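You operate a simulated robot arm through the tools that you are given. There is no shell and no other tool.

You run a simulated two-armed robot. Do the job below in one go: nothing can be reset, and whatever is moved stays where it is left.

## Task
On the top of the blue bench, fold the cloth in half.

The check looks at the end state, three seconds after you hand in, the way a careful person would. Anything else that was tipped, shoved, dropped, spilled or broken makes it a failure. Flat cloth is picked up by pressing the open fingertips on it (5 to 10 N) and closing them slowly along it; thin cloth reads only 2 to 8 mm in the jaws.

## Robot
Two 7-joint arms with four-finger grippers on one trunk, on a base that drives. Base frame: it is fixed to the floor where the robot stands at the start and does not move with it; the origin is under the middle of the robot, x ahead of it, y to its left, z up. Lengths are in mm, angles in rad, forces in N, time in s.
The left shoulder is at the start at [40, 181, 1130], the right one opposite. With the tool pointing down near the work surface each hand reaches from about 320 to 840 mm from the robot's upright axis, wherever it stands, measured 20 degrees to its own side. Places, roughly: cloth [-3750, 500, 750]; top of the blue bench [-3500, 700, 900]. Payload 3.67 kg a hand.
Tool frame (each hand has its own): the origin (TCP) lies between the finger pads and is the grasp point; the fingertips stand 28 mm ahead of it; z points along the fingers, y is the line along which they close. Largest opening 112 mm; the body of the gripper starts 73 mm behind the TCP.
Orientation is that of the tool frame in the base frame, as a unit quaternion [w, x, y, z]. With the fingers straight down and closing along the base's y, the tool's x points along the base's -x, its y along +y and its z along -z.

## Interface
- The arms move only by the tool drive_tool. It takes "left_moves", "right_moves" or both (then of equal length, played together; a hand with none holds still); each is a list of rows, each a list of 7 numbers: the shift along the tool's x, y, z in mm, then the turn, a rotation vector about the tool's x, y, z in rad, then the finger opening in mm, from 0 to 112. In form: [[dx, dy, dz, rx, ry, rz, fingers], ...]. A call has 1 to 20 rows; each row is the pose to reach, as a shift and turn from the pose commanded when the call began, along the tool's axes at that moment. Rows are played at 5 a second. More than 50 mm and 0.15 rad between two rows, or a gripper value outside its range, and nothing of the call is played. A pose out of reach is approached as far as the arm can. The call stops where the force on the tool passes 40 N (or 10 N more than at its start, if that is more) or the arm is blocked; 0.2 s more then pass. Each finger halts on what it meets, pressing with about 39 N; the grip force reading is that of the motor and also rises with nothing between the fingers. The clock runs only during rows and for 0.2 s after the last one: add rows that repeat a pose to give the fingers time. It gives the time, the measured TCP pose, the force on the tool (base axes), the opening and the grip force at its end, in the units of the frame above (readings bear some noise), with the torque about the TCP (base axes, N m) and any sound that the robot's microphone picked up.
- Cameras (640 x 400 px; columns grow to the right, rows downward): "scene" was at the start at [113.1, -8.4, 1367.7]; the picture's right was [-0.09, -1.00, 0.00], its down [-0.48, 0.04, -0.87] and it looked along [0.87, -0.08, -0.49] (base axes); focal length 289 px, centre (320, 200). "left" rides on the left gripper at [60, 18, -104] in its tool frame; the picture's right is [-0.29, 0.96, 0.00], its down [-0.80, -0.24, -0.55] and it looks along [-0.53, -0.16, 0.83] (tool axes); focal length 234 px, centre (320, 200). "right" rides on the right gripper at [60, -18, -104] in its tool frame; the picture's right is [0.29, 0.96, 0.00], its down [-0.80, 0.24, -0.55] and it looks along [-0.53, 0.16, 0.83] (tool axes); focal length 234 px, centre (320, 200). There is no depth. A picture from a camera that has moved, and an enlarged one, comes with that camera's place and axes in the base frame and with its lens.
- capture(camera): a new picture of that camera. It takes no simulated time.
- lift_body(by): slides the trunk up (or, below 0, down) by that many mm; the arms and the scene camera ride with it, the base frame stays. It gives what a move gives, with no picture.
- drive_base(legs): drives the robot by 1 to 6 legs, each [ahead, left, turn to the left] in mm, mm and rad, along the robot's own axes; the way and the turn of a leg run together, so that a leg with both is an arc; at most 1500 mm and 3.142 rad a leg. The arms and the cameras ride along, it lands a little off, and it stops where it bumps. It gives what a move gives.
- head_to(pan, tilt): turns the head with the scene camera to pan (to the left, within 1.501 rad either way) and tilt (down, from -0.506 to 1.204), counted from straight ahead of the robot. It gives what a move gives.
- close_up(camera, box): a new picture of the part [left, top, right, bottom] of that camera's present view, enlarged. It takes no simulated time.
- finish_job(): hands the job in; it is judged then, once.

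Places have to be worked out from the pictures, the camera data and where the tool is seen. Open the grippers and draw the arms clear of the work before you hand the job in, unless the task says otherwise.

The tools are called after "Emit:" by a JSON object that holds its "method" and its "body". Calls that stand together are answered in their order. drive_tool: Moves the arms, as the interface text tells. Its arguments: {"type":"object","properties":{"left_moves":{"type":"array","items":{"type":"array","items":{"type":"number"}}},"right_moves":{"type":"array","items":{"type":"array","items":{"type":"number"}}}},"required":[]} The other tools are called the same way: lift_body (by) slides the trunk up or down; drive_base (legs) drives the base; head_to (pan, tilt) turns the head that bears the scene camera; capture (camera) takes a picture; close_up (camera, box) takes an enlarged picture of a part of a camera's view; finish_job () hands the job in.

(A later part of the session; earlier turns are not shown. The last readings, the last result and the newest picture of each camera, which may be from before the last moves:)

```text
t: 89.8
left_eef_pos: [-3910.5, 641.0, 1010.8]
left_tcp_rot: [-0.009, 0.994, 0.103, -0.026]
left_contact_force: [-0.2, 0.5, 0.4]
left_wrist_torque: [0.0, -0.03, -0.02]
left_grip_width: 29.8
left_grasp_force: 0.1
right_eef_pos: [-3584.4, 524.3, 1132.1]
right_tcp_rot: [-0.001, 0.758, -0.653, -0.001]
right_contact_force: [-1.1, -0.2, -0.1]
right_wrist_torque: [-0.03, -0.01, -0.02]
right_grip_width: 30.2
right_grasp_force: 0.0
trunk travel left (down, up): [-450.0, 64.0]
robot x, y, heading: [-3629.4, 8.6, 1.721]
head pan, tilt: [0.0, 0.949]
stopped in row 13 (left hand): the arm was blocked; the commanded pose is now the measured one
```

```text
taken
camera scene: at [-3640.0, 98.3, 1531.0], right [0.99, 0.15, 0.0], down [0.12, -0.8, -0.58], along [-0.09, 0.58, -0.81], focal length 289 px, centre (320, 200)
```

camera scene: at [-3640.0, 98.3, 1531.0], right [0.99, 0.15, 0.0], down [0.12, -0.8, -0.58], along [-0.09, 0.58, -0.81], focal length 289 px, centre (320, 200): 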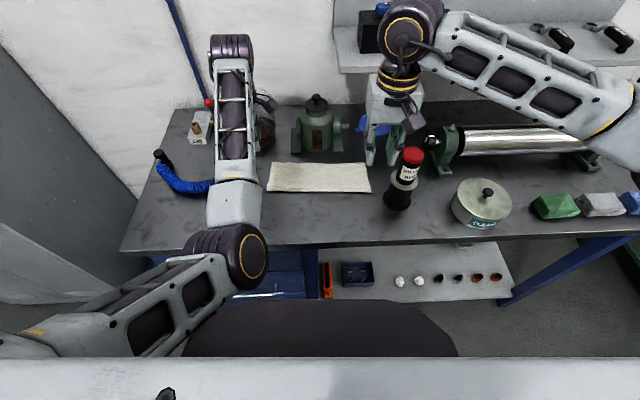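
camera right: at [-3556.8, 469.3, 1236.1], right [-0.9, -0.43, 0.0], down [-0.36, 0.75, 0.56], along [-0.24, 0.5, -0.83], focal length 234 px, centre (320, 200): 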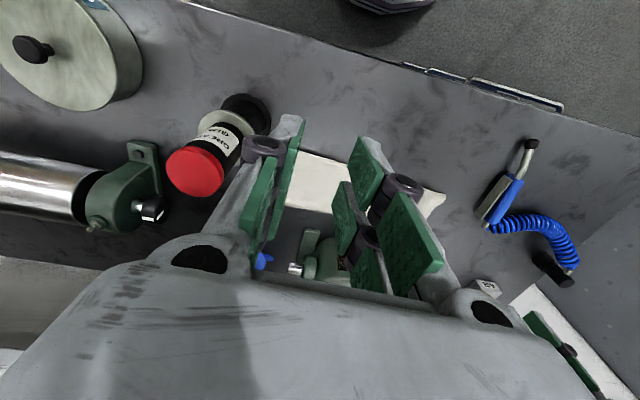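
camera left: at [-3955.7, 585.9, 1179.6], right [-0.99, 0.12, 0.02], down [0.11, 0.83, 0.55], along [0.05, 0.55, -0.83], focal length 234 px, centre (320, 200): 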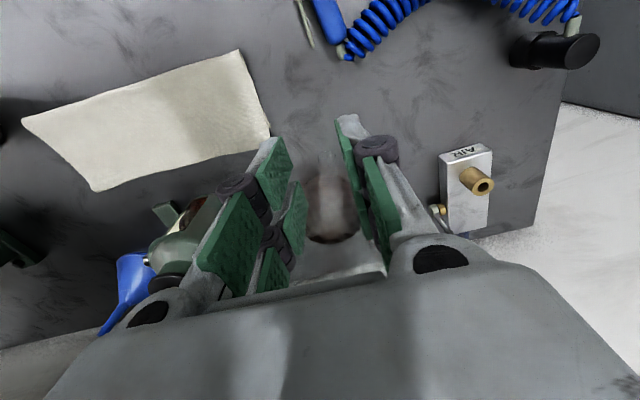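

Its wrist stops because the elbow hangs low, which only matters when the hand is high. At low height, with the fingers leaning forward, the left hand has room; so I'll turn it back to closing sideways with a 0.3 rad forward lean and bring it to about z = 960 behind the left end of the overhang.

Emit:
{"method": "drive_tool", "body": {"left_moves": [[5.1, -1.2, 3.7, 0.02, -0.013, 0.123, 30], [10.3, -2.4, 7.4, 0.041, -0.027, 0.247, 30], [15.4, -3.6, 11, 0.061, -0.04, 0.37, 30], [20.5, -4.8, 14.7, 0.082, -0.053, 0.494, 30], [25.7, -6, 18.4, 0.102, -0.067, 0.617, 30], [30.8, -7.2, 22.1, 0.122, -0.08, 0.74, 30], [35.9, -8.3, 25.8, 0.143, -0.093, 0.864, 30], [41, -9.5, 29.5, 0.163, -0.107, 0.987, 30], [46.2, -10.7, 33.2, 0.184, -0.12, 1.11, 30], [51.3, -11.9, 36.8, 0.204, -0.133, 1.234, 30], [56.4, -13.1, 40.5, 0.224, -0.147, 1.357, 30], [61.6, -14.3, 44.2, 0.245, -0.16, 1.48, 30], [66.7, -15.5, 47.9, 0.265, -0.173, 1.604, 30], [66.7, -15.5, 47.9, 0.265, -0.173, 1.604, 30]]}}

Emit:
{"method": "capture", "body": {"camera": "scene"}}

Emit:
{"method": "capture", "body": {"camera": "left"}}

```text
t: 92.8
left_eef_pos: [-3844.6, 670.5, 959.4]
left_tcp_rot: [-0.098, 0.749, -0.646, -0.111]
left_contact_force: [0.3, 0.2, -0.2]
left_wrist_torque: [0.0, 0.06, -0.01]
left_grip_width: 29.7
left_grasp_force: 0.1
right_eef_pos: [-3584.5, 524.8, 1132.4]
right_tcp_rot: [0.0, 0.758, -0.653, -0.001]
right_contact_force: [0.0, 0.2, -0.7]
right_wrist_torque: [-0.02, -0.01, -0.02]
right_grip_width: 30.2
right_grasp_force: 0.1
trunk travel left (down, up): [-450.0, 64.0]
robot x, y, heading: [-3626.3, 9.2, 1.721]
head pan, tilt: [0.0, 0.949]
```

```text
taken
camera scene: at [-3639.6, 98.2, 1531.0], right [0.99, 0.15, 0.0], down [0.12, -0.8, -0.58], along [-0.09, 0.58, -0.81], focal length 289 px, centre (320, 200)
```

scene: 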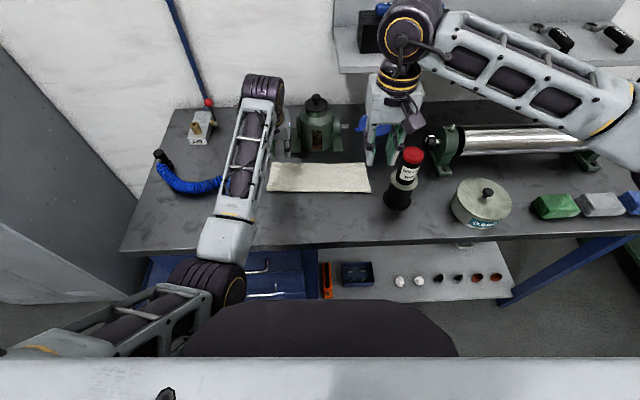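

```text
taken
camera left: at [-3850.3, 579.5, 1041.4], right [-0.99, 0.13, 0.08], down [0.15, 0.63, 0.77], along [0.05, 0.77, -0.64], focal length 234 px, centre (320, 200)
```

left: 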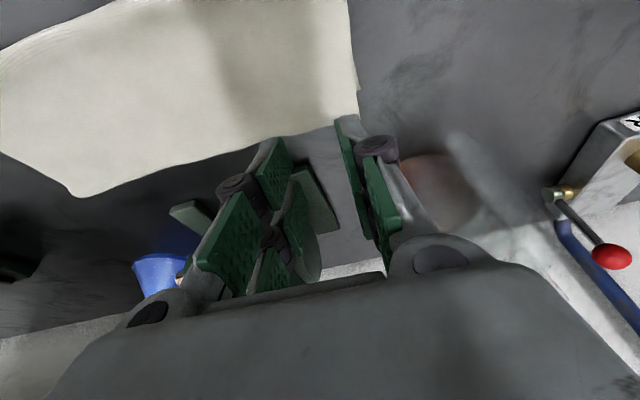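

The left hand reached the hover pose. I'll zoom in on the left corner to measure the overhang precisely while moving the right hand to the mirrored hover pose, keeping clear of the grease gun and the shelf.

Emit:
{"method": "close_up", "body": {"camera": "left", "box": [230, 40, 430, 165]}}

Emit:
{"method": "drive_tool", "body": {"right_moves": [[0, 10, 30, 0, -0.1, 0, 30], [-20, 20, 65, 0, -0.2, 0, 30], [-50, 22, 100, 0, -0.3, 0, 30], [-90, 22, 115, 0, -0.3, 0, 30], [-130, 20, 130, 0, -0.3, 0, 30], [-160, 14, 150, 0, -0.3, 0, 30], [-181, 9, 172, 0, -0.3, 0, 30], [-181, 9, 172, 0, -0.3, 0, 30]]}}

Emit:
{"method": "capture", "body": {"camera": "scene"}}

Emit:
{"method": "capture", "body": {"camera": "right"}}

Emit:
{"method": "close_up", "body": {"camera": "right", "box": [200, 40, 400, 165]}}

```text
3.20 times, centred on (330, 102) of left
camera zoom: at [-3850.3, 579.5, 1041.4], right [-0.99, 0.13, 0.08], down [0.15, 0.63, 0.77], along [0.05, 0.77, -0.64], focal length 749 px, centre (288, 512)
```

zoom: 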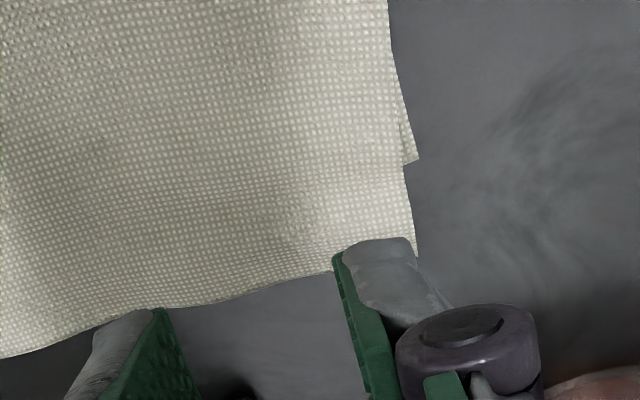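

```text
t: 94.6
left_eef_pos: [-3844.3, 670.3, 960.2]
left_tcp_rot: [-0.099, 0.749, -0.645, -0.111]
left_contact_force: [0.4, -0.4, -0.4]
left_wrist_torque: [-0.03, -0.01, 0.01]
left_grip_width: 30.3
left_grasp_force: 0.0
right_eef_pos: [-3620.9, 701.7, 960.2]
right_tcp_rot: [-0.098, 0.749, -0.645, -0.114]
right_contact_force: [0.8, -0.9, -0.2]
right_wrist_torque: [0.03, 0.02, -0.01]
right_grip_width: 30.0
right_grasp_force: 0.0
trunk travel left (down, up): [-450.0, 64.0]
robot x, y, heading: [-3628.9, 8.4, 1.72]
head pan, tilt: [0.0, 0.949]
```

```text
taken
camera scene: at [-3639.7, 97.8, 1531.1], right [0.99, 0.15, 0.0], down [0.12, -0.8, -0.58], along [-0.09, 0.58, -0.81], focal length 289 px, centre (320, 200)
```

scene: 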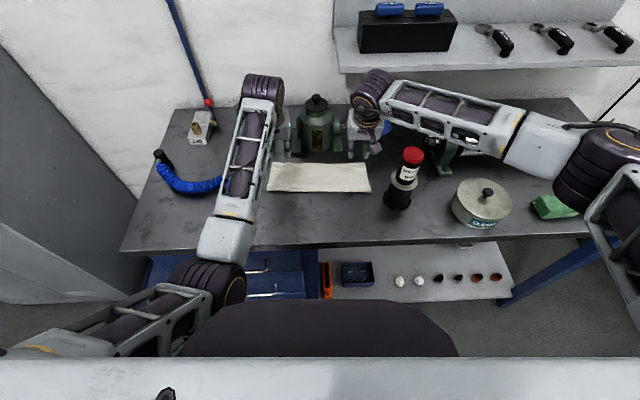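

```text
taken
camera right: at [-3589.9, 619.5, 1041.3], right [-0.91, -0.41, -0.09], down [-0.33, 0.55, 0.77], along [-0.27, 0.72, -0.64], focal length 234 px, centre (320, 200)
```

right: 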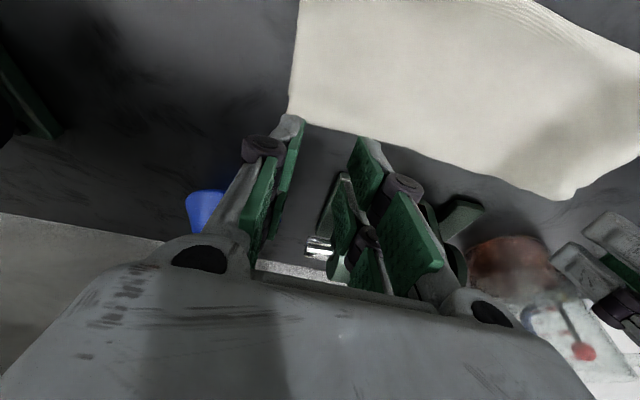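

```text
3.20 times, centred on (300, 102) of right
camera zoom: at [-3589.9, 619.5, 1041.3], right [-0.91, -0.41, -0.09], down [-0.33, 0.55, 0.77], along [-0.27, 0.72, -0.64], focal length 749 px, centre (384, 512)
```

zoom: 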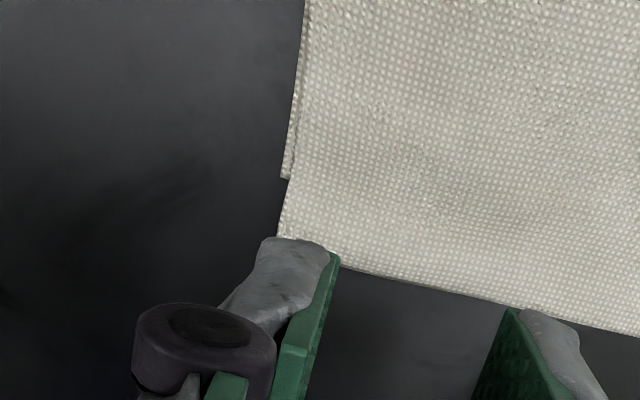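

The bottom layer's corners peek out on both sides: the top layer overhangs by about 26 mm at the left and 16 mm at the right. I'll bring both hands down over the single-layer overhang, to about 14 mm above contact, and check with the wrist cameras.

Emit:
{"method": "drive_tool", "body": {"left_moves": [[1.4, 0, 18.7, 0, 0, 0, 30], [2.9, 0, 37.5, 0, 0, 0, 30], [4.3, 0, 56.2, 0, 0, 0, 30], [4.3, 0, 56.2, 0, 0, 0, 30]], "right_moves": [[-0.3, 1, 19.3, 0, 0, 0, 30], [-0.6, 2, 38.6, 0, 0, 0, 30], [-1, 3, 57.9, 0, 0, 0, 30], [-1, 3, 57.9, 0, 0, 0, 30]]}}

Emit:
{"method": "close_up", "body": {"camera": "left", "box": [200, 40, 440, 190]}}

Emit:
{"method": "close_up", "body": {"camera": "right", "box": [200, 40, 440, 190]}}

Emit:
{"method": "close_up", "body": {"camera": "scene", "box": [220, 70, 420, 195]}}

```text
t: 95.6
left_eef_pos: [-3846.7, 681.2, 904.3]
left_tcp_rot: [-0.098, 0.75, -0.645, -0.111]
left_contact_force: [0.3, -0.2, 0.1]
left_wrist_torque: [-0.01, 0.01, -0.01]
left_grip_width: 30.1
left_grasp_force: 0.1
right_eef_pos: [-3628.8, 720.0, 903.6]
right_tcp_rot: [-0.098, 0.749, -0.645, -0.114]
right_contact_force: [-1.0, -0.5, 0.6]
right_wrist_torque: [0.01, -0.02, 0.04]
right_grip_width: 30.0
right_grasp_force: 0.2
trunk travel left (down, up): [-450.0, 64.0]
robot x, y, heading: [-3631.6, 9.2, 1.72]
head pan, tilt: [0.0, 0.949]
```

```text
2.67 times, centred on (320, 115) of left
camera zoom: at [-3851.7, 590.2, 987.4], right [-0.99, 0.13, 0.08], down [0.14, 0.63, 0.77], along [0.05, 0.77, -0.64], focal length 624 px, centre (320, 427)
```

zoom: 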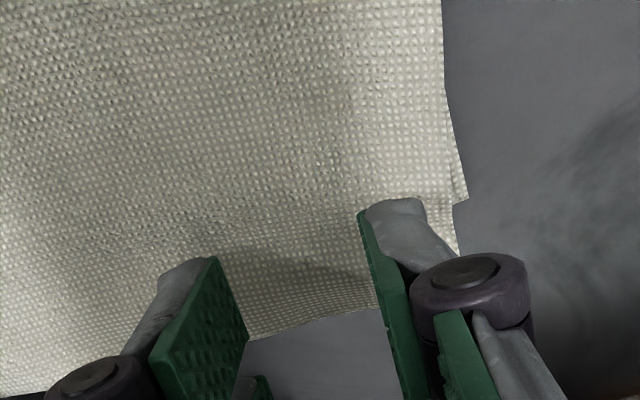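

```text
2.67 times, centred on (320, 115) of right
camera zoom: at [-3595.9, 637.0, 985.7], right [-0.91, -0.42, -0.09], down [-0.33, 0.55, 0.77], along [-0.27, 0.72, -0.64], focal length 624 px, centre (320, 427)
```

zoom: 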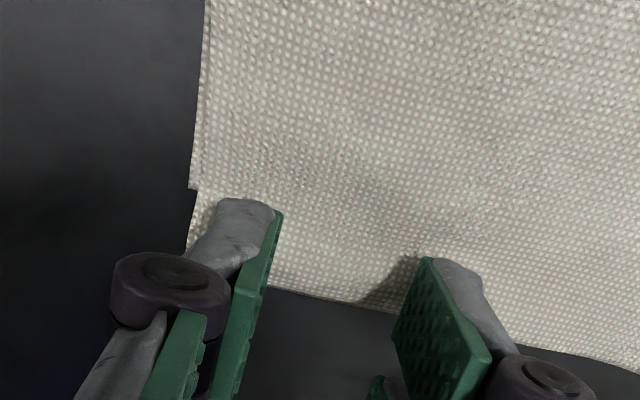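

```text
3.20 times, centred on (320, 132) of scene
camera zoom: at [-3639.6, 98.1, 1531.1], right [0.99, 0.15, 0.0], down [0.12, -0.8, -0.58], along [-0.09, 0.58, -0.81], focal length 924 px, centre (320, 416)
```

zoom: 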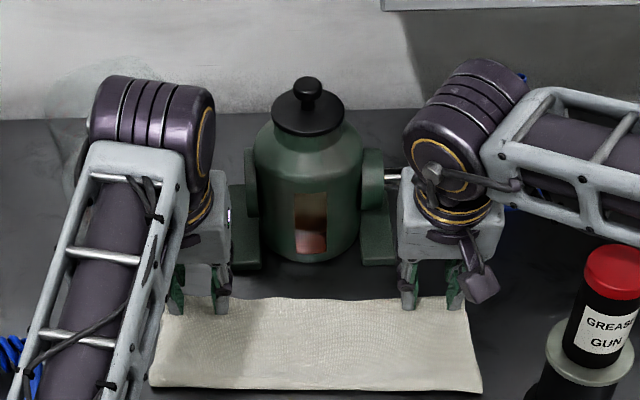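

Both contact edges will land about 5-6 mm beyond the bottom layer's edge, on single cloth only. I'll descend 10 mm more and then creep to contact.

Emit:
{"method": "drive_tool", "body": {"left_moves": [[1.5, 0, 4.8, 0, 0, 0, 30], [2.96, 0, 9.55, 0, 0, 0, 30], [2.96, 0, 9.55, 0, 0, 0, 30], [2.96, 0, 9.55, 0, 0, 0, 30]], "right_moves": [[1.5, 0, 4.8, 0, 0, 0, 30], [2.96, 0, 9.55, 0, 0, 0, 30], [2.96, 0, 9.55, 0, 0, 0, 30], [2.96, 0, 9.55, 0, 0, 0, 30]]}}

Emit:
{"method": "drive_tool", "body": {"left_moves": [[0.5, 0, 1.5, 0, 0, 0, 30], [0.5, 0, 1.5, 0, 0, 0, 30], [0.5, 0, 1.5, 0, 0, 0, 30], [0.5, 0, 1.5, 0, 0, 0, 30]], "right_moves": [[0.5, 0, 1.5, 0, 0, 0, 30], [0.5, 0, 1.5, 0, 0, 0, 30], [0.5, 0, 1.5, 0, 0, 0, 30], [0.5, 0, 1.5, 0, 0, 0, 30]]}}

```text
t: 96.6
left_eef_pos: [-3847.0, 679.3, 896.6]
left_tcp_rot: [-0.1, 0.75, -0.645, -0.111]
left_contact_force: [0.9, 0.9, 7.3]
left_wrist_torque: [-0.08, 0.11, -0.06]
left_grip_width: 30.2
left_grasp_force: 0.3
right_eef_pos: [-3626.5, 719.6, 896.1]
right_tcp_rot: [-0.098, 0.749, -0.645, -0.114]
right_contact_force: [-0.2, 0.7, 5.3]
right_wrist_torque: [-0.05, -0.06, 0.01]
right_grip_width: 30.1
right_grasp_force: 0.0
trunk travel left (down, up): [-450.0, 64.0]
robot x, y, heading: [-3626.1, 7.7, 1.722]
head pan, tilt: [0.0, 0.949]
```

```text
t: 97.6
left_eef_pos: [-3845.9, 679.1, 895.8]
left_tcp_rot: [-0.101, 0.749, -0.645, -0.113]
left_contact_force: [-2.0, 3.1, 20.3]
left_wrist_torque: [-0.25, 0.2, -0.05]
left_grip_width: 30.7
left_grasp_force: 0.4
right_eef_pos: [-3627.5, 718.8, 895.3]
right_tcp_rot: [-0.099, 0.749, -0.645, -0.115]
right_contact_force: [0.4, 2.8, 11.7]
right_wrist_torque: [-0.07, -0.12, 0.03]
right_grip_width: 29.8
right_grasp_force: 0.1
trunk travel left (down, up): [-450.0, 64.0]
robot x, y, heading: [-3629.3, 8.5, 1.724]
head pan, tilt: [0.0, 0.949]
```

Contact came early, at TCP z ≈ 896; the left now presses with 20 N and the right with 12 N. I'll ease up to about 6-8 N each.

Emit:
{"method": "drive_tool", "body": {"left_moves": [[-0.5, 0, -1.5, 0, 0, 0, 30], [-0.5, 0, -1.5, 0, 0, 0, 30], [-0.5, 0, -1.5, 0, 0, 0, 30], [-0.5, 0, -1.5, 0, 0, 0, 30], [-0.5, 0, -1.5, 0, 0, 0, 30]], "right_moves": [[-0.2, 0, -0.6, 0, 0, 0, 30], [-0.2, 0, -0.6, 0, 0, 0, 30], [-0.2, 0, -0.6, 0, 0, 0, 30], [-0.2, 0, -0.6, 0, 0, 0, 30], [-0.2, 0, -0.6, 0, 0, 0, 30]]}}

Emit:
{"method": "close_up", "body": {"camera": "left", "box": [200, 40, 440, 190]}}

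Emit:
{"method": "close_up", "body": {"camera": "right", "box": [200, 40, 440, 190]}}

```text
t: 98.8
left_eef_pos: [-3846.0, 677.9, 894.5]
left_tcp_rot: [-0.099, 0.749, -0.645, -0.112]
left_contact_force: [-1.1, 0.0, 12.8]
left_wrist_torque: [-0.24, 0.11, -0.06]
left_grip_width: 30.4
left_grasp_force: 0.0
right_eef_pos: [-3627.5, 718.7, 896.0]
right_tcp_rot: [-0.098, 0.749, -0.645, -0.115]
right_contact_force: [-0.5, -0.5, 9.2]
right_wrist_torque: [-0.19, -0.1, -0.02]
right_grip_width: 30.2
right_grasp_force: 0.2
trunk travel left (down, up): [-450.0, 64.0]
robot x, y, heading: [-3629.7, 8.0, 1.718]
head pan, tilt: [0.0, 0.949]
```

```text
2.67 times, centred on (320, 115) of left
camera zoom: at [-3852.2, 587.9, 977.2], right [-0.99, 0.13, 0.08], down [0.14, 0.63, 0.77], along [0.05, 0.77, -0.64], focal length 624 px, centre (320, 427)
```

zoom: 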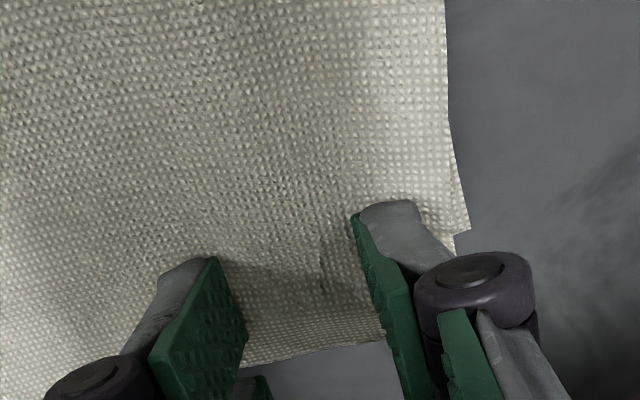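

```text
2.67 times, centred on (320, 115) of right
camera zoom: at [-3594.8, 636.0, 976.7], right [-0.91, -0.41, -0.09], down [-0.33, 0.55, 0.77], along [-0.27, 0.72, -0.64], focal length 624 px, centre (320, 427)
```

zoom: 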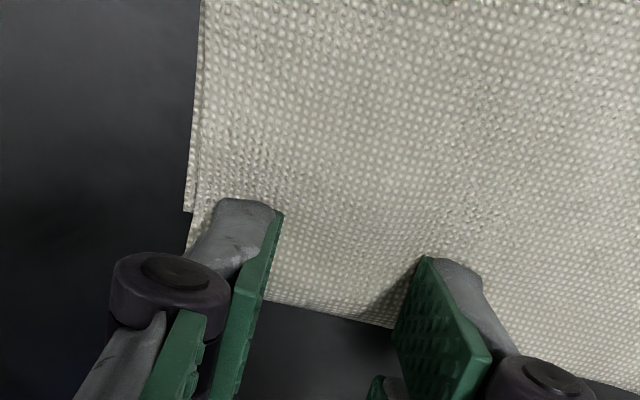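

The fingertips are deeper than I took them for: they touch about 11 mm (left) and 6 mm (right) inside the double layer. I'll lift 8 mm, shift the left hand 20 mm and the right 12 mm forward so that they touch only the single-layer overhang, and check again.

Emit:
{"method": "drive_tool", "body": {"left_moves": [[-2.4, 0, -7.6, 0, 0, 0, 30], [-12, 0, -4.7, 0, 0, 0, 30], [-21.5, 0, -1.7, 0, 0, 0, 30], [-20, 0, 3, 0, 0, 0, 30], [-20, 0, 3, 0, 0, 0, 30]], "right_moves": [[-2.4, 0, -7.6, 0, 0, 0, 30], [-8.1, 0, -5.8, 0, 0, 0, 30], [-13.9, 0, -4.1, 0, 0, 0, 30], [-12.4, 0, 0.6, 0, 0, 0, 30], [-12.4, 0, 0.6, 0, 0, 0, 30]]}}

Emit:
{"method": "close_up", "body": {"camera": "left", "box": [200, 40, 440, 190]}}

Emit:
{"method": "close_up", "body": {"camera": "right", "box": [200, 40, 440, 190]}}

Emit:
{"method": "close_up", "body": {"camera": "scene", "box": [220, 70, 420, 195]}}

```text
t: 100.0
left_eef_pos: [-3849.0, 701.3, 897.4]
left_tcp_rot: [-0.099, 0.75, -0.644, -0.111]
left_contact_force: [0.0, -0.5, -0.4]
left_wrist_torque: [0.01, 0.0, 0.0]
left_grip_width: 30.1
left_grasp_force: 0.0
right_eef_pos: [-3627.9, 731.5, 897.1]
right_tcp_rot: [-0.098, 0.749, -0.645, -0.113]
right_contact_force: [-0.6, 0.0, 0.0]
right_wrist_torque: [0.0, -0.01, 0.0]
right_grip_width: 29.9
right_grasp_force: 0.1
trunk travel left (down, up): [-450.0, 64.0]
robot x, y, heading: [-3625.6, 5.6, 1.719]
head pan, tilt: [0.0, 0.949]
```

```text
2.67 times, centred on (320, 115) of left
camera zoom: at [-3855.3, 611.1, 980.0], right [-0.99, 0.13, 0.08], down [0.14, 0.63, 0.77], along [0.05, 0.77, -0.64], focal length 624 px, centre (320, 427)
```

zoom: 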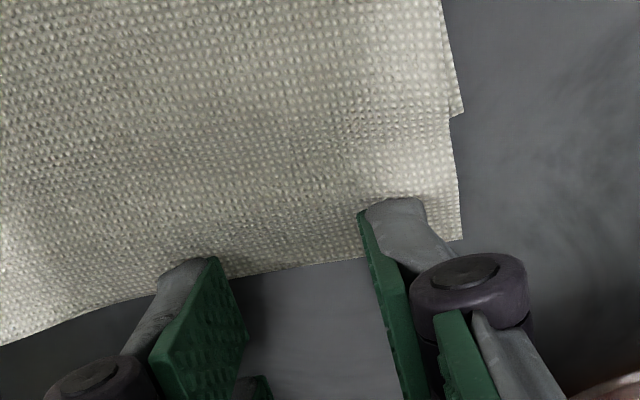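

```text
2.67 times, centred on (320, 115) of right
camera zoom: at [-3596.2, 648.4, 979.0], right [-0.91, -0.41, -0.09], down [-0.33, 0.55, 0.77], along [-0.27, 0.72, -0.64], focal length 624 px, centre (320, 427)
```

zoom: 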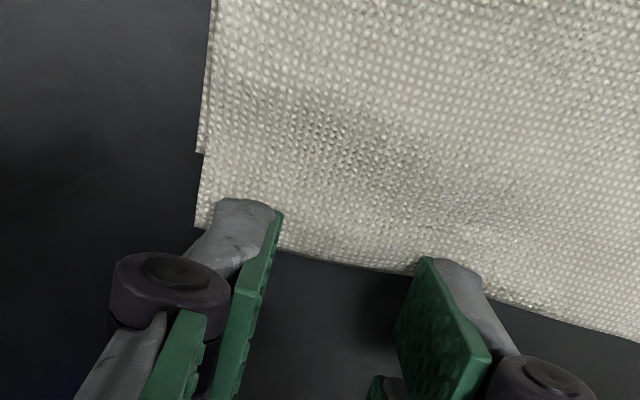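

```text
3.20 times, centred on (320, 132) of scene
camera zoom: at [-3639.8, 98.1, 1531.0], right [0.99, 0.15, 0.0], down [0.12, -0.8, -0.58], along [-0.09, 0.58, -0.81], focal length 924 px, centre (320, 416)
```

zoom: 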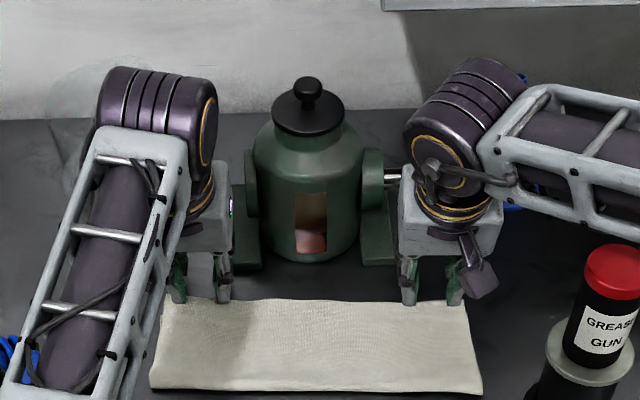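

The fingers now hang over the overhang, but the inner ones are close to the edge. I'll draw both hands back 5 mm, so that they touch 8-13 mm from the top edge, and come down 1 mm.

Emit:
{"method": "drive_tool", "body": {"left_moves": [[4.8, 0, -1.5, 0, 0, 0, 30], [5.1, 0, -0.5, 0, 0, 0, 30], [5.1, 0, -0.5, 0, 0, 0, 30], [5.1, 0, -0.5, 0, 0, 0, 30]], "right_moves": [[4.8, 0, -1.5, 0, 0, 0, 30], [5.1, 0, -0.5, 0, 0, 0, 30], [5.1, 0, -0.5, 0, 0, 0, 30], [5.1, 0, -0.5, 0, 0, 0, 30]]}}

```text
t: 101.0
left_eef_pos: [-3849.6, 695.8, 897.0]
left_tcp_rot: [-0.1, 0.75, -0.645, -0.111]
left_contact_force: [1.0, -0.9, 0.2]
left_wrist_torque: [0.01, -0.05, 0.02]
left_grip_width: 30.1
left_grasp_force: 0.0
right_eef_pos: [-3627.5, 727.8, 897.8]
right_tcp_rot: [-0.099, 0.749, -0.645, -0.114]
right_contact_force: [-0.2, -0.5, 1.0]
right_wrist_torque: [-0.01, 0.03, -0.02]
right_grip_width: 30.1
right_grasp_force: 0.1
trunk travel left (down, up): [-450.0, 64.0]
robot x, y, heading: [-3628.1, 4.3, 1.721]
head pan, tilt: [0.0, 0.949]
```

No contact yet at z ≈ 897. I'll go down 1 mm at a time with settling.

Emit:
{"method": "drive_tool", "body": {"left_moves": [[0.3, 0, 1, 0, 0, 0, 30], [0.3, 0, 1, 0, 0, 0, 30], [0.3, 0, 1, 0, 0, 0, 30], [0.3, 0, 1, 0, 0, 0, 30]], "right_moves": [[0.3, 0, 1, 0, 0, 0, 30], [0.3, 0, 1, 0, 0, 0, 30], [0.3, 0, 1, 0, 0, 0, 30], [0.3, 0, 1, 0, 0, 0, 30]]}}

```text
t: 102.0
left_eef_pos: [-3850.1, 695.5, 895.4]
left_tcp_rot: [-0.099, 0.75, -0.645, -0.111]
left_contact_force: [-0.6, -0.1, 0.4]
left_wrist_torque: [0.01, 0.02, 0.0]
left_grip_width: 29.9
left_grasp_force: 0.0
right_eef_pos: [-3627.6, 727.9, 895.3]
right_tcp_rot: [-0.098, 0.75, -0.645, -0.114]
right_contact_force: [-0.1, 0.6, 5.1]
right_wrist_torque: [-0.09, -0.05, 0.0]
right_grip_width: 30.0
right_grasp_force: 0.1
trunk travel left (down, up): [-450.0, 64.0]
robot x, y, heading: [-3630.8, 5.4, 1.72]
head pan, tilt: [0.0, 0.949]
```

The right hand now presses with 5 N; the left is still free. I'll lower only the left by 1 mm.

Emit:
{"method": "drive_tool", "body": {"left_moves": [[0.3, 0, 1, 0, 0, 0, 30], [0.3, 0, 1, 0, 0, 0, 30], [0.3, 0, 1, 0, 0, 0, 30], [0.3, 0, 1, 0, 0, 0, 30]]}}

```text
t: 103.0
left_eef_pos: [-3850.3, 695.9, 895.0]
left_tcp_rot: [-0.099, 0.75, -0.645, -0.111]
left_contact_force: [0.6, 0.1, 1.3]
left_wrist_torque: [-0.05, -0.02, 0.02]
left_grip_width: 30.1
left_grasp_force: 0.1
right_eef_pos: [-3628.7, 725.6, 895.4]
right_tcp_rot: [-0.098, 0.75, -0.644, -0.114]
right_contact_force: [-0.2, 1.2, 6.7]
right_wrist_torque: [-0.06, -0.1, -0.03]
right_grip_width: 30.0
right_grasp_force: 0.2
trunk travel left (down, up): [-450.0, 64.0]
robot x, y, heading: [-3624.4, 8.1, 1.725]
head pan, tilt: [0.0, 0.949]
```

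Left is just touching (1.3 N), right 6.7 N. I'll lower the left by another 0.7 mm.

Emit:
{"method": "drive_tool", "body": {"left_moves": [[0.2, 0, 0.7, 0, 0, 0, 30], [0.2, 0, 0.7, 0, 0, 0, 30], [0.2, 0, 0.7, 0, 0, 0, 30], [0.2, 0, 0.7, 0, 0, 0, 30], [0.2, 0, 0.7, 0, 0, 0, 30]]}}

Emit:
{"method": "close_up", "body": {"camera": "left", "box": [200, 40, 440, 190]}}

Emit:
{"method": "close_up", "body": {"camera": "right", "box": [200, 40, 440, 190]}}

```text
t: 104.2
left_eef_pos: [-3850.5, 695.8, 893.8]
left_tcp_rot: [-0.1, 0.75, -0.645, -0.111]
left_contact_force: [0.5, 0.2, 9.4]
left_wrist_torque: [-0.12, -0.15, -0.01]
left_grip_width: 30.3
left_grasp_force: 0.4
right_eef_pos: [-3627.2, 725.4, 895.0]
right_tcp_rot: [-0.098, 0.75, -0.644, -0.114]
right_contact_force: [-0.6, 0.1, 4.6]
right_wrist_torque: [0.0, -0.05, 0.0]
right_grip_width: 29.8
right_grasp_force: 0.1
trunk travel left (down, up): [-450.0, 64.0]
robot x, y, heading: [-3629.5, 5.4, 1.718]
head pan, tilt: [0.0, 0.949]
```

```text
2.67 times, centred on (320, 115) of left
camera zoom: at [-3855.3, 605.5, 976.7], right [-0.99, 0.13, 0.08], down [0.14, 0.63, 0.77], along [0.05, 0.77, -0.64], focal length 624 px, centre (320, 427)
```

zoom: 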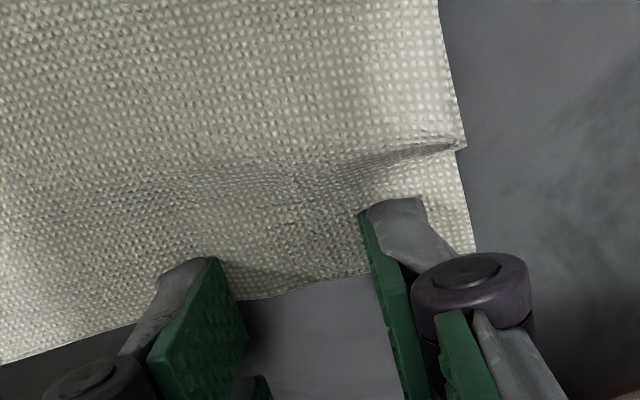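

```text
2.67 times, centred on (320, 115) of right
camera zoom: at [-3595.4, 642.7, 976.7], right [-0.91, -0.41, -0.09], down [-0.33, 0.55, 0.77], along [-0.27, 0.72, -0.64], focal length 624 px, centre (320, 427)
```

zoom: 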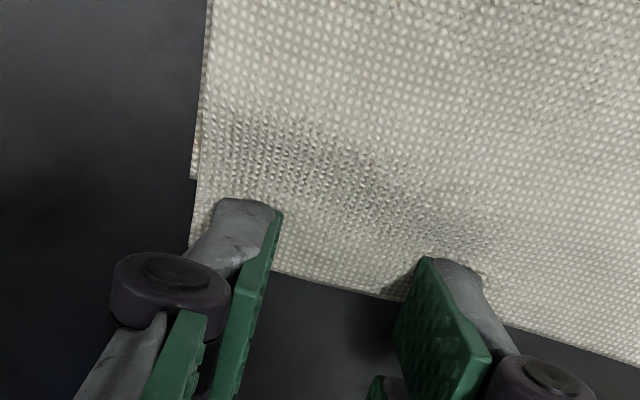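

Left 9.4 N and right 4.6 N, and the step of the bottom layer's edge shows just inside the fingers, so only the top layer is under them. I'll close both slowly.

Emit:
{"method": "drive_tool", "body": {"left_moves": [[0, 0, 0, 0, 0, 0, 28], [0, 0, 0, 0, 0, 0, 26], [0, 0, 0, 0, 0, 0, 24], [0, 0, 0, 0, 0, 0, 22], [0, 0, 0, 0, 0, 0, 20], [0, 0, 0, 0, 0, 0, 18], [0, 0, 0, 0, 0, 0, 16], [0, 0, 0, 0, 0, 0, 14], [0, 0, 0, 0, 0, 0, 12], [0, 0, 0, 0, 0, 0, 10], [0, 0, 0, 0, 0, 0, 8], [0, 0, 0, 0, 0, 0, 6], [0, 0, 0, 0, 0, 0, 4], [0, 0, 0, 0, 0, 0, 2], [0, 0, 0, 0, 0, 0, 0], [0, 0, 0, 0, 0, 0, 0], [0, 0, 0, 0, 0, 0, 0]], "right_moves": [[0, 0, 0.2, 0, 0, 0, 28], [0, 0, 0.2, 0, 0, 0, 26], [0, 0, 0.2, 0, 0, 0, 24], [0, 0, 0.2, 0, 0, 0, 22], [0, 0, 0.2, 0, 0, 0, 20], [0, 0, 0.2, 0, 0, 0, 18], [0, 0, 0.2, 0, 0, 0, 16], [0, 0, 0.2, 0, 0, 0, 14], [0, 0, 0.2, 0, 0, 0, 12], [0, 0, 0.2, 0, 0, 0, 10], [0, 0, 0.2, 0, 0, 0, 8], [0, 0, 0.2, 0, 0, 0, 6], [0, 0, 0.2, 0, 0, 0, 4], [0, 0, 0.2, 0, 0, 0, 2], [0, 0, 0.2, 0, 0, 0, 0], [0, 0, 0.2, 0, 0, 0, 0], [0, 0, 0.2, 0, 0, 0, 0]]}}

Emit:
{"method": "close_up", "body": {"camera": "left", "box": [200, 40, 440, 190]}}

Emit:
{"method": "close_up", "body": {"camera": "right", "box": [200, 40, 440, 190]}}

Emit:
{"method": "close_up", "body": {"camera": "scene", "box": [240, 130, 400, 205]}}

```text
t: 107.8
left_eef_pos: [-3850.6, 696.4, 894.3]
left_tcp_rot: [-0.099, 0.75, -0.645, -0.111]
left_contact_force: [-0.4, -0.8, 6.2]
left_wrist_torque: [-0.07, -0.03, 0.04]
left_grip_width: 1.8
left_grasp_force: 39.2
right_eef_pos: [-3628.0, 725.3, 894.1]
right_tcp_rot: [-0.098, 0.749, -0.645, -0.114]
right_contact_force: [-0.1, -0.1, -0.1]
right_wrist_torque: [-0.01, 0.01, -0.01]
right_grip_width: 0.1
right_grasp_force: 35.5
trunk travel left (down, up): [-450.0, 64.0]
robot x, y, heading: [-3632.6, 9.8, 1.719]
head pan, tilt: [0.0, 0.949]
```

```text
2.67 times, centred on (320, 115) of left
camera zoom: at [-3855.6, 605.8, 975.9], right [-0.99, 0.13, 0.08], down [0.14, 0.63, 0.77], along [0.05, 0.77, -0.64], focal length 624 px, centre (320, 427)
```

zoom: 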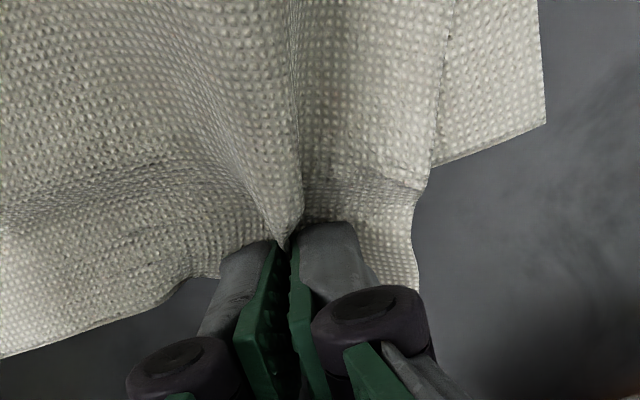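

```text
2.67 times, centred on (320, 115) of right
camera zoom: at [-3595.0, 643.3, 976.4], right [-0.91, -0.41, -0.09], down [-0.33, 0.55, 0.77], along [-0.27, 0.72, -0.64], focal length 624 px, centre (320, 427)
```

zoom: 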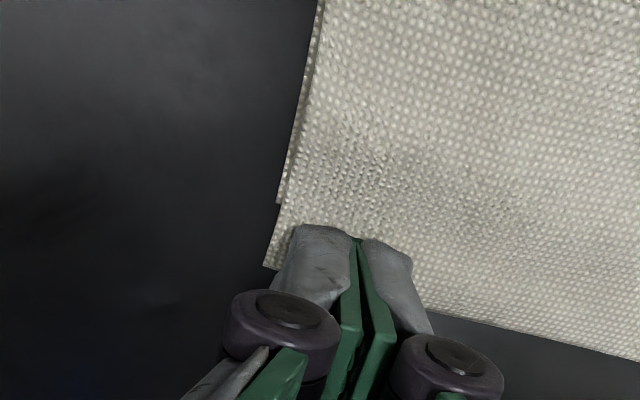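

```text
4.00 times, centred on (320, 168) of scene
camera zoom: at [-3639.6, 97.7, 1531.1], right [0.99, 0.15, 0.0], down [0.12, -0.8, -0.58], along [-0.09, 0.58, -0.81], focal length 1154 px, centre (320, 330)
```

zoom: 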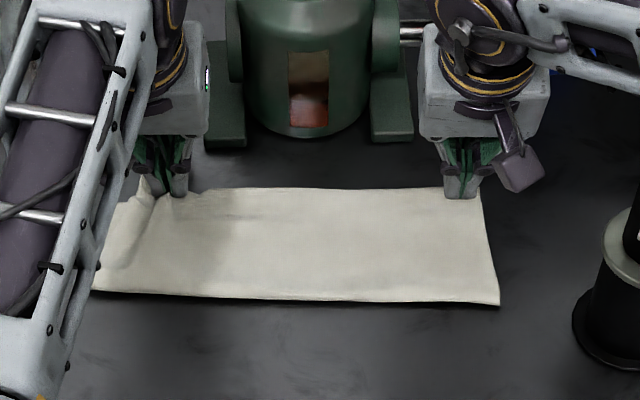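

The left hand caught the top layer (1.8 mm in the jaws, a clear gather), but the right one slipped shut on nothing (0.1 mm). I'll reopen the right hand just above the cloth and press a little harder this time.

Emit:
{"method": "drive_tool", "body": {"right_moves": [[-0.9, 0, -2.9, 0, 0, 0, 5], [-0.9, 0, -2.9, 0, 0, 0, 20], [-0.9, 0, -2.9, 0, 0, 0, 32], [-0.3, 0, -1, 0, 0, 0, 32], [0.1, 0, 0.4, 0, 0, 0, 32], [0.1, 0, 0.4, 0, 0, 0, 32], [0.1, 0, 0.4, 0, 0, 0, 32], [0.1, 0, 0.4, 0, 0, 0, 32]], "left_moves": [[0, 0, 0, 0, 0, 0, 0], [0, 0, 0, 0, 0, 0, 0], [0, 0, 0, 0, 0, 0, 0], [0, 0, 0, 0, 0, 0, 0], [0, 0, 0, 0, 0, 0, 0], [0, 0, 0, 0, 0, 0, 0], [0, 0, 0, 0, 0, 0, 0], [0, 0, 0, 0, 0, 0, 0]]}}

Emit:
{"method": "close_up", "body": {"camera": "right", "box": [200, 40, 440, 190]}}

```text
t: 109.6
left_eef_pos: [-3850.5, 696.8, 893.2]
left_tcp_rot: [-0.099, 0.749, -0.645, -0.111]
left_contact_force: [0.9, 0.9, 5.1]
left_wrist_torque: [-0.08, -0.04, -0.02]
left_grip_width: 1.7
left_grasp_force: 38.7
right_eef_pos: [-3627.1, 726.6, 894.6]
right_tcp_rot: [-0.098, 0.749, -0.645, -0.114]
right_contact_force: [0.2, 0.8, -0.4]
right_wrist_torque: [-0.04, 0.03, -0.01]
right_grip_width: 32.1
right_grasp_force: 0.1
trunk travel left (down, up): [-450.0, 64.0]
robot x, y, heading: [-3627.3, 3.7, 1.721]
head pan, tilt: [0.0, 0.949]
```

```text
2.67 times, centred on (320, 115) of right
camera zoom: at [-3595.1, 644.2, 976.8], right [-0.91, -0.41, -0.09], down [-0.33, 0.55, 0.77], along [-0.27, 0.72, -0.64], focal length 624 px, centre (320, 427)
```

zoom: 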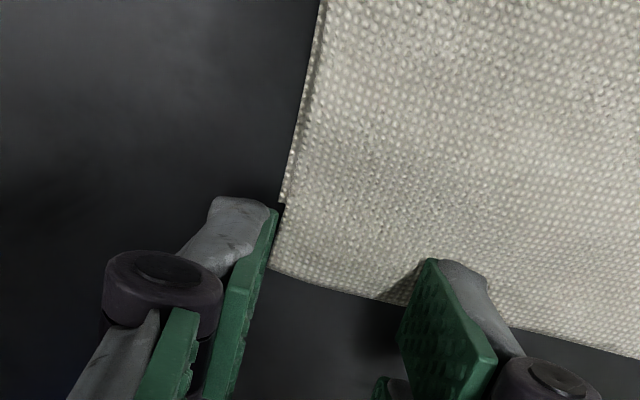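

The slip shifted the cloth's right end about 20 mm to the left, so the right outer finger would miss it. I'll lift the right hand a little, move it 16 mm inwards and 6 mm forward, and come down again.

Emit:
{"method": "drive_tool", "body": {"right_moves": [[-1.5, 0, -4.8, 0, 0, 0, 32], [-7.2, 16, -3, 0, 0, 0, 32], [-6, 16, 0.8, 0, 0, 0, 32], [-6, 16, 0.8, 0, 0, 0, 32], [-6, 16, 0.8, 0, 0, 0, 32]], "left_moves": [[0, 0, 0, 0, 0, 0, 0], [0, 0, 0, 0, 0, 0, 0], [0, 0, 0, 0, 0, 0, 0], [0, 0, 0, 0, 0, 0, 0], [0, 0, 0, 0, 0, 0, 0]]}}

Emit:
{"method": "close_up", "body": {"camera": "right", "box": [200, 40, 440, 190]}}

```text
t: 110.8
left_eef_pos: [-3849.9, 695.4, 893.6]
left_tcp_rot: [-0.099, 0.75, -0.645, -0.11]
left_contact_force: [-0.1, -0.9, 4.9]
left_wrist_torque: [-0.04, -0.01, 0.04]
left_grip_width: 2.0
left_grasp_force: 38.4
right_eef_pos: [-3643.9, 730.2, 895.7]
right_tcp_rot: [-0.098, 0.75, -0.644, -0.114]
right_contact_force: [-0.2, -0.2, 0.5]
right_wrist_torque: [0.04, 0.0, -0.02]
right_grip_width: 31.9
right_grasp_force: 0.1
trunk travel left (down, up): [-450.0, 64.0]
robot x, y, heading: [-3628.3, 3.8, 1.723]
head pan, tilt: [0.0, 0.949]
```

```text
2.67 times, centred on (320, 115) of right
camera zoom: at [-3611.4, 647.4, 977.0], right [-0.91, -0.41, -0.09], down [-0.33, 0.55, 0.77], along [-0.27, 0.72, -0.64], focal length 624 px, centre (320, 427)
```

zoom: 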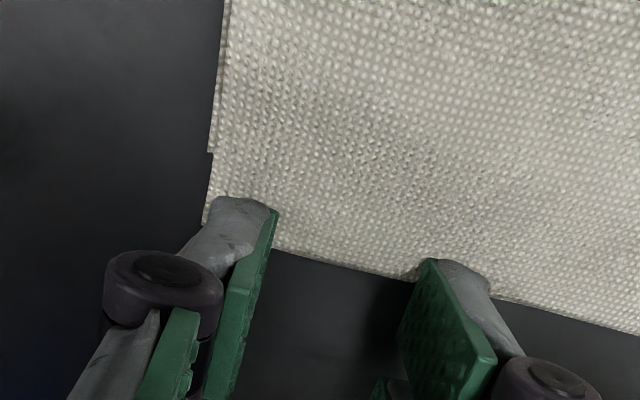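

The outer right finger sits right at the corner. I'll shift the right hand 4 mm further in and 2 mm back and lower until it presses.

Emit:
{"method": "drive_tool", "body": {"right_moves": [[1.9, 4, -0.6, 0, 0, 0, 32], [2.2, 4, 0.4, 0, 0, 0, 32], [2.2, 4, 0.4, 0, 0, 0, 32], [2.2, 4, 0.4, 0, 0, 0, 32], [2.2, 4, 0.4, 0, 0, 0, 32]], "left_moves": [[0, 0, 0, 0, 0, 0, 0], [0, 0, 0, 0, 0, 0, 0], [0, 0, 0, 0, 0, 0, 0], [0, 0, 0, 0, 0, 0, 0], [0, 0, 0, 0, 0, 0, 0]]}}

Emit:
{"method": "drive_tool", "body": {"right_moves": [[0.2, 0, 0.6, 0, 0, 0, 32], [0.2, 0, 0.6, 0, 0, 0, 32], [0.2, 0, 0.6, 0, 0, 0, 32], [0.2, 0, 0.6, 0, 0, 0, 32], [0.2, 0, 0.6, 0, 0, 0, 32]], "left_moves": [[0, 0, 0, 0, 0, 0, 0], [0, 0, 0, 0, 0, 0, 0], [0, 0, 0, 0, 0, 0, 0], [0, 0, 0, 0, 0, 0, 0], [0, 0, 0, 0, 0, 0, 0]]}}

```text
t: 112.0
left_eef_pos: [-3850.0, 695.5, 894.0]
left_tcp_rot: [-0.099, 0.749, -0.645, -0.111]
left_contact_force: [0.5, -0.1, 4.8]
left_wrist_torque: [-0.08, -0.02, 0.01]
left_grip_width: 1.8
left_grasp_force: 39.5
right_eef_pos: [-3647.6, 728.1, 894.6]
right_tcp_rot: [-0.099, 0.75, -0.645, -0.114]
right_contact_force: [-0.8, -0.4, -0.1]
right_wrist_torque: [-0.02, -0.02, -0.01]
right_grip_width: 32.1
right_grasp_force: 0.1
trunk travel left (down, up): [-450.0, 64.0]
robot x, y, heading: [-3630.0, 8.3, 1.718]
head pan, tilt: [0.0, 0.949]
```

```text
t: 113.2
left_eef_pos: [-3849.8, 696.4, 894.0]
left_tcp_rot: [-0.1, 0.749, -0.645, -0.111]
left_contact_force: [0.1, 1.0, 4.6]
left_wrist_torque: [-0.05, -0.07, -0.03]
left_grip_width: 1.6
left_grasp_force: 39.1
right_eef_pos: [-3647.5, 728.0, 894.7]
right_tcp_rot: [-0.098, 0.749, -0.645, -0.113]
right_contact_force: [0.3, 0.3, 2.4]
right_wrist_torque: [-0.02, -0.11, 0.01]
right_grip_width: 32.1
right_grasp_force: 0.6
trunk travel left (down, up): [-450.0, 64.0]
robot x, y, heading: [-3627.8, 7.5, 1.72]
head pan, tilt: [0.0, 0.949]
```

The right hand touches with 2.4 N. I'll lower it about 0.8 mm more for roughly 9 N.

Emit:
{"method": "drive_tool", "body": {"right_moves": [[0.2, 0, 0.8, 0, 0, 0, 32], [0.2, 0, 0.8, 0, 0, 0, 32], [0.2, 0, 0.8, 0, 0, 0, 32], [0.2, 0, 0.8, 0, 0, 0, 32], [0.2, 0, 0.8, 0, 0, 0, 32]], "left_moves": [[0, 0, 0, 0, 0, 0, 0], [0, 0, 0, 0, 0, 0, 0], [0, 0, 0, 0, 0, 0, 0], [0, 0, 0, 0, 0, 0, 0], [0, 0, 0, 0, 0, 0, 0]]}}

Emit:
{"method": "close_up", "body": {"camera": "right", "box": [200, 40, 440, 190]}}

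```text
t: 114.4
left_eef_pos: [-3849.1, 695.6, 894.2]
left_tcp_rot: [-0.099, 0.749, -0.646, -0.11]
left_contact_force: [0.1, 1.4, 3.2]
left_wrist_torque: [-0.02, -0.03, 0.01]
left_grip_width: 1.9
left_grasp_force: 38.9
right_eef_pos: [-3647.2, 727.9, 895.2]
right_tcp_rot: [-0.099, 0.749, -0.645, -0.115]
right_contact_force: [1.0, 0.1, 7.0]
right_wrist_torque: [-0.08, -0.17, 0.04]
right_grip_width: 32.2
right_grasp_force: 0.2
trunk travel left (down, up): [-450.0, 64.0]
robot x, y, heading: [-3626.0, 10.3, 1.72]
head pan, tilt: [0.0, 0.949]
```

```text
2.67 times, centred on (320, 115) of right
camera zoom: at [-3615.7, 644.5, 976.1], right [-0.91, -0.41, -0.09], down [-0.33, 0.55, 0.77], along [-0.27, 0.72, -0.64], focal length 624 px, centre (320, 427)
```

zoom: 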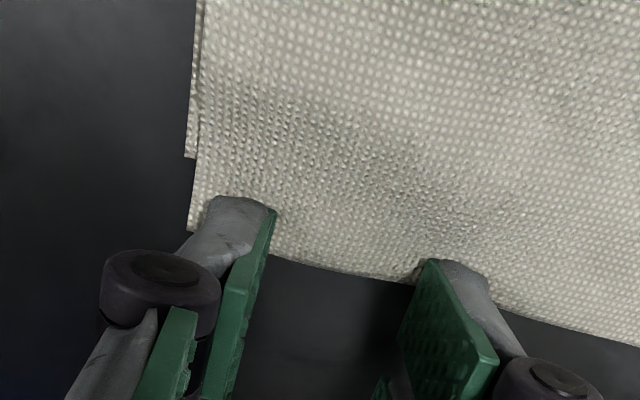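

The right presses with 7 N on the overhang. I'll close it slowly while feeding it down slightly, so that the pressure does not fade as it did before.

Emit:
{"method": "drive_tool", "body": {"right_moves": [[0.1, 0, 0.2, 0, 0, 0, 30], [0.1, 0, 0.3, 0, 0, 0, 28], [0.1, 0, 0.3, 0, 0, 0, 26], [0.1, 0, 0.4, 0, 0, 0, 24], [0.1, 0, 0.4, 0, 0, 0, 22], [0.1, 0, 0.5, 0, 0, 0, 20], [0.2, 0, 0.5, 0, 0, 0, 18], [0.2, 0, 0.6, 0, 0, 0, 16], [0.2, 0, 0.6, 0, 0, 0, 14], [0.2, 0, 0.7, 0, 0, 0, 12], [0.2, 0, 0.7, 0, 0, 0, 10], [0.2, 0, 0.8, 0, 0, 0, 8], [0.2, 0, 0.8, 0, 0, 0, 6], [0.3, 0, 0.9, 0, 0, 0, 4], [0.3, 0, 0.9, 0, 0, 0, 2], [0.3, 0, 1, 0, 0, 0, 0], [0.3, 0, 1, 0, 0, 0, 0], [0.3, 0, 1, 0, 0, 0, 0]], "left_moves": [[0, 0, 0, 0, 0, 0, 0], [0, 0, 0, 0, 0, 0, 0], [0, 0, 0, 0, 0, 0, 0], [0, 0, 0, 0, 0, 0, 0], [0, 0, 0, 0, 0, 0, 0], [0, 0, 0, 0, 0, 0, 0], [0, 0, 0, 0, 0, 0, 0], [0, 0, 0, 0, 0, 0, 0], [0, 0, 0, 0, 0, 0, 0], [0, 0, 0, 0, 0, 0, 0], [0, 0, 0, 0, 0, 0, 0], [0, 0, 0, 0, 0, 0, 0], [0, 0, 0, 0, 0, 0, 0], [0, 0, 0, 0, 0, 0, 0], [0, 0, 0, 0, 0, 0, 0], [0, 0, 0, 0, 0, 0, 0], [0, 0, 0, 0, 0, 0, 0], [0, 0, 0, 0, 0, 0, 0]]}}

Emit:
{"method": "close_up", "body": {"camera": "right", "box": [200, 40, 440, 190]}}

Emit:
{"method": "close_up", "body": {"camera": "scene", "box": [240, 130, 400, 205]}}

```text
t: 118.2
left_eef_pos: [-3849.9, 696.3, 894.1]
left_tcp_rot: [-0.1, 0.749, -0.645, -0.111]
left_contact_force: [2.5, 0.4, 2.7]
left_wrist_torque: [-0.04, -0.14, 0.03]
left_grip_width: 1.7
left_grasp_force: 38.7
right_eef_pos: [-3647.8, 727.0, 893.8]
right_tcp_rot: [-0.099, 0.749, -0.645, -0.114]
right_contact_force: [-3.4, 0.3, 8.3]
right_wrist_torque: [-0.12, 0.09, -0.03]
right_grip_width: 1.9
right_grasp_force: 38.5
trunk travel left (down, up): [-450.0, 64.0]
robot x, y, heading: [-3631.9, 6.7, 1.729]
head pan, tilt: [0.0, 0.949]
```

```text
2.67 times, centred on (320, 115) of right
camera zoom: at [-3615.1, 644.4, 974.5], right [-0.91, -0.42, -0.09], down [-0.33, 0.55, 0.77], along [-0.27, 0.72, -0.64], focal length 624 px, centre (320, 427)
```

zoom: 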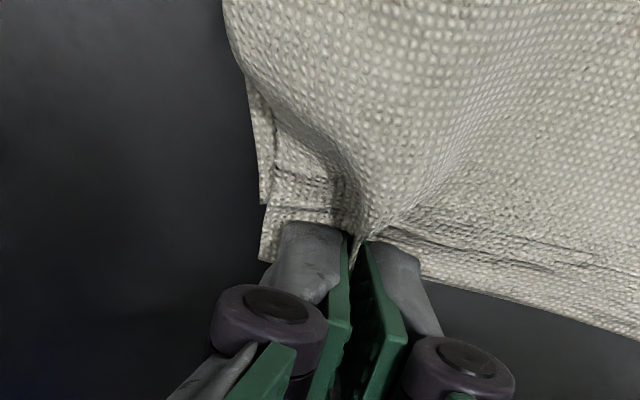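

```text
4.00 times, centred on (320, 168) of scene
camera zoom: at [-3639.7, 96.9, 1531.1], right [0.99, 0.15, 0.0], down [0.12, -0.8, -0.58], along [-0.09, 0.58, -0.81], focal length 1154 px, centre (320, 330)
```

zoom: 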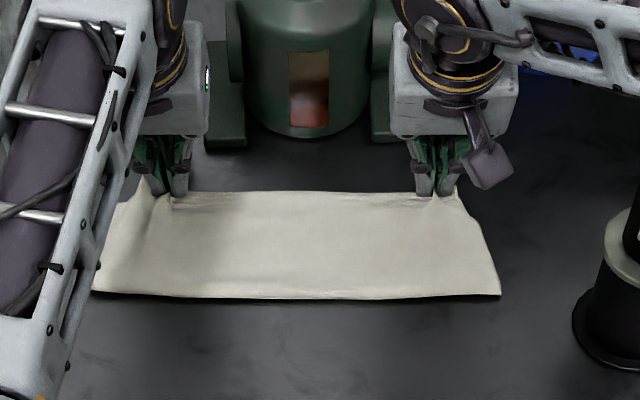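

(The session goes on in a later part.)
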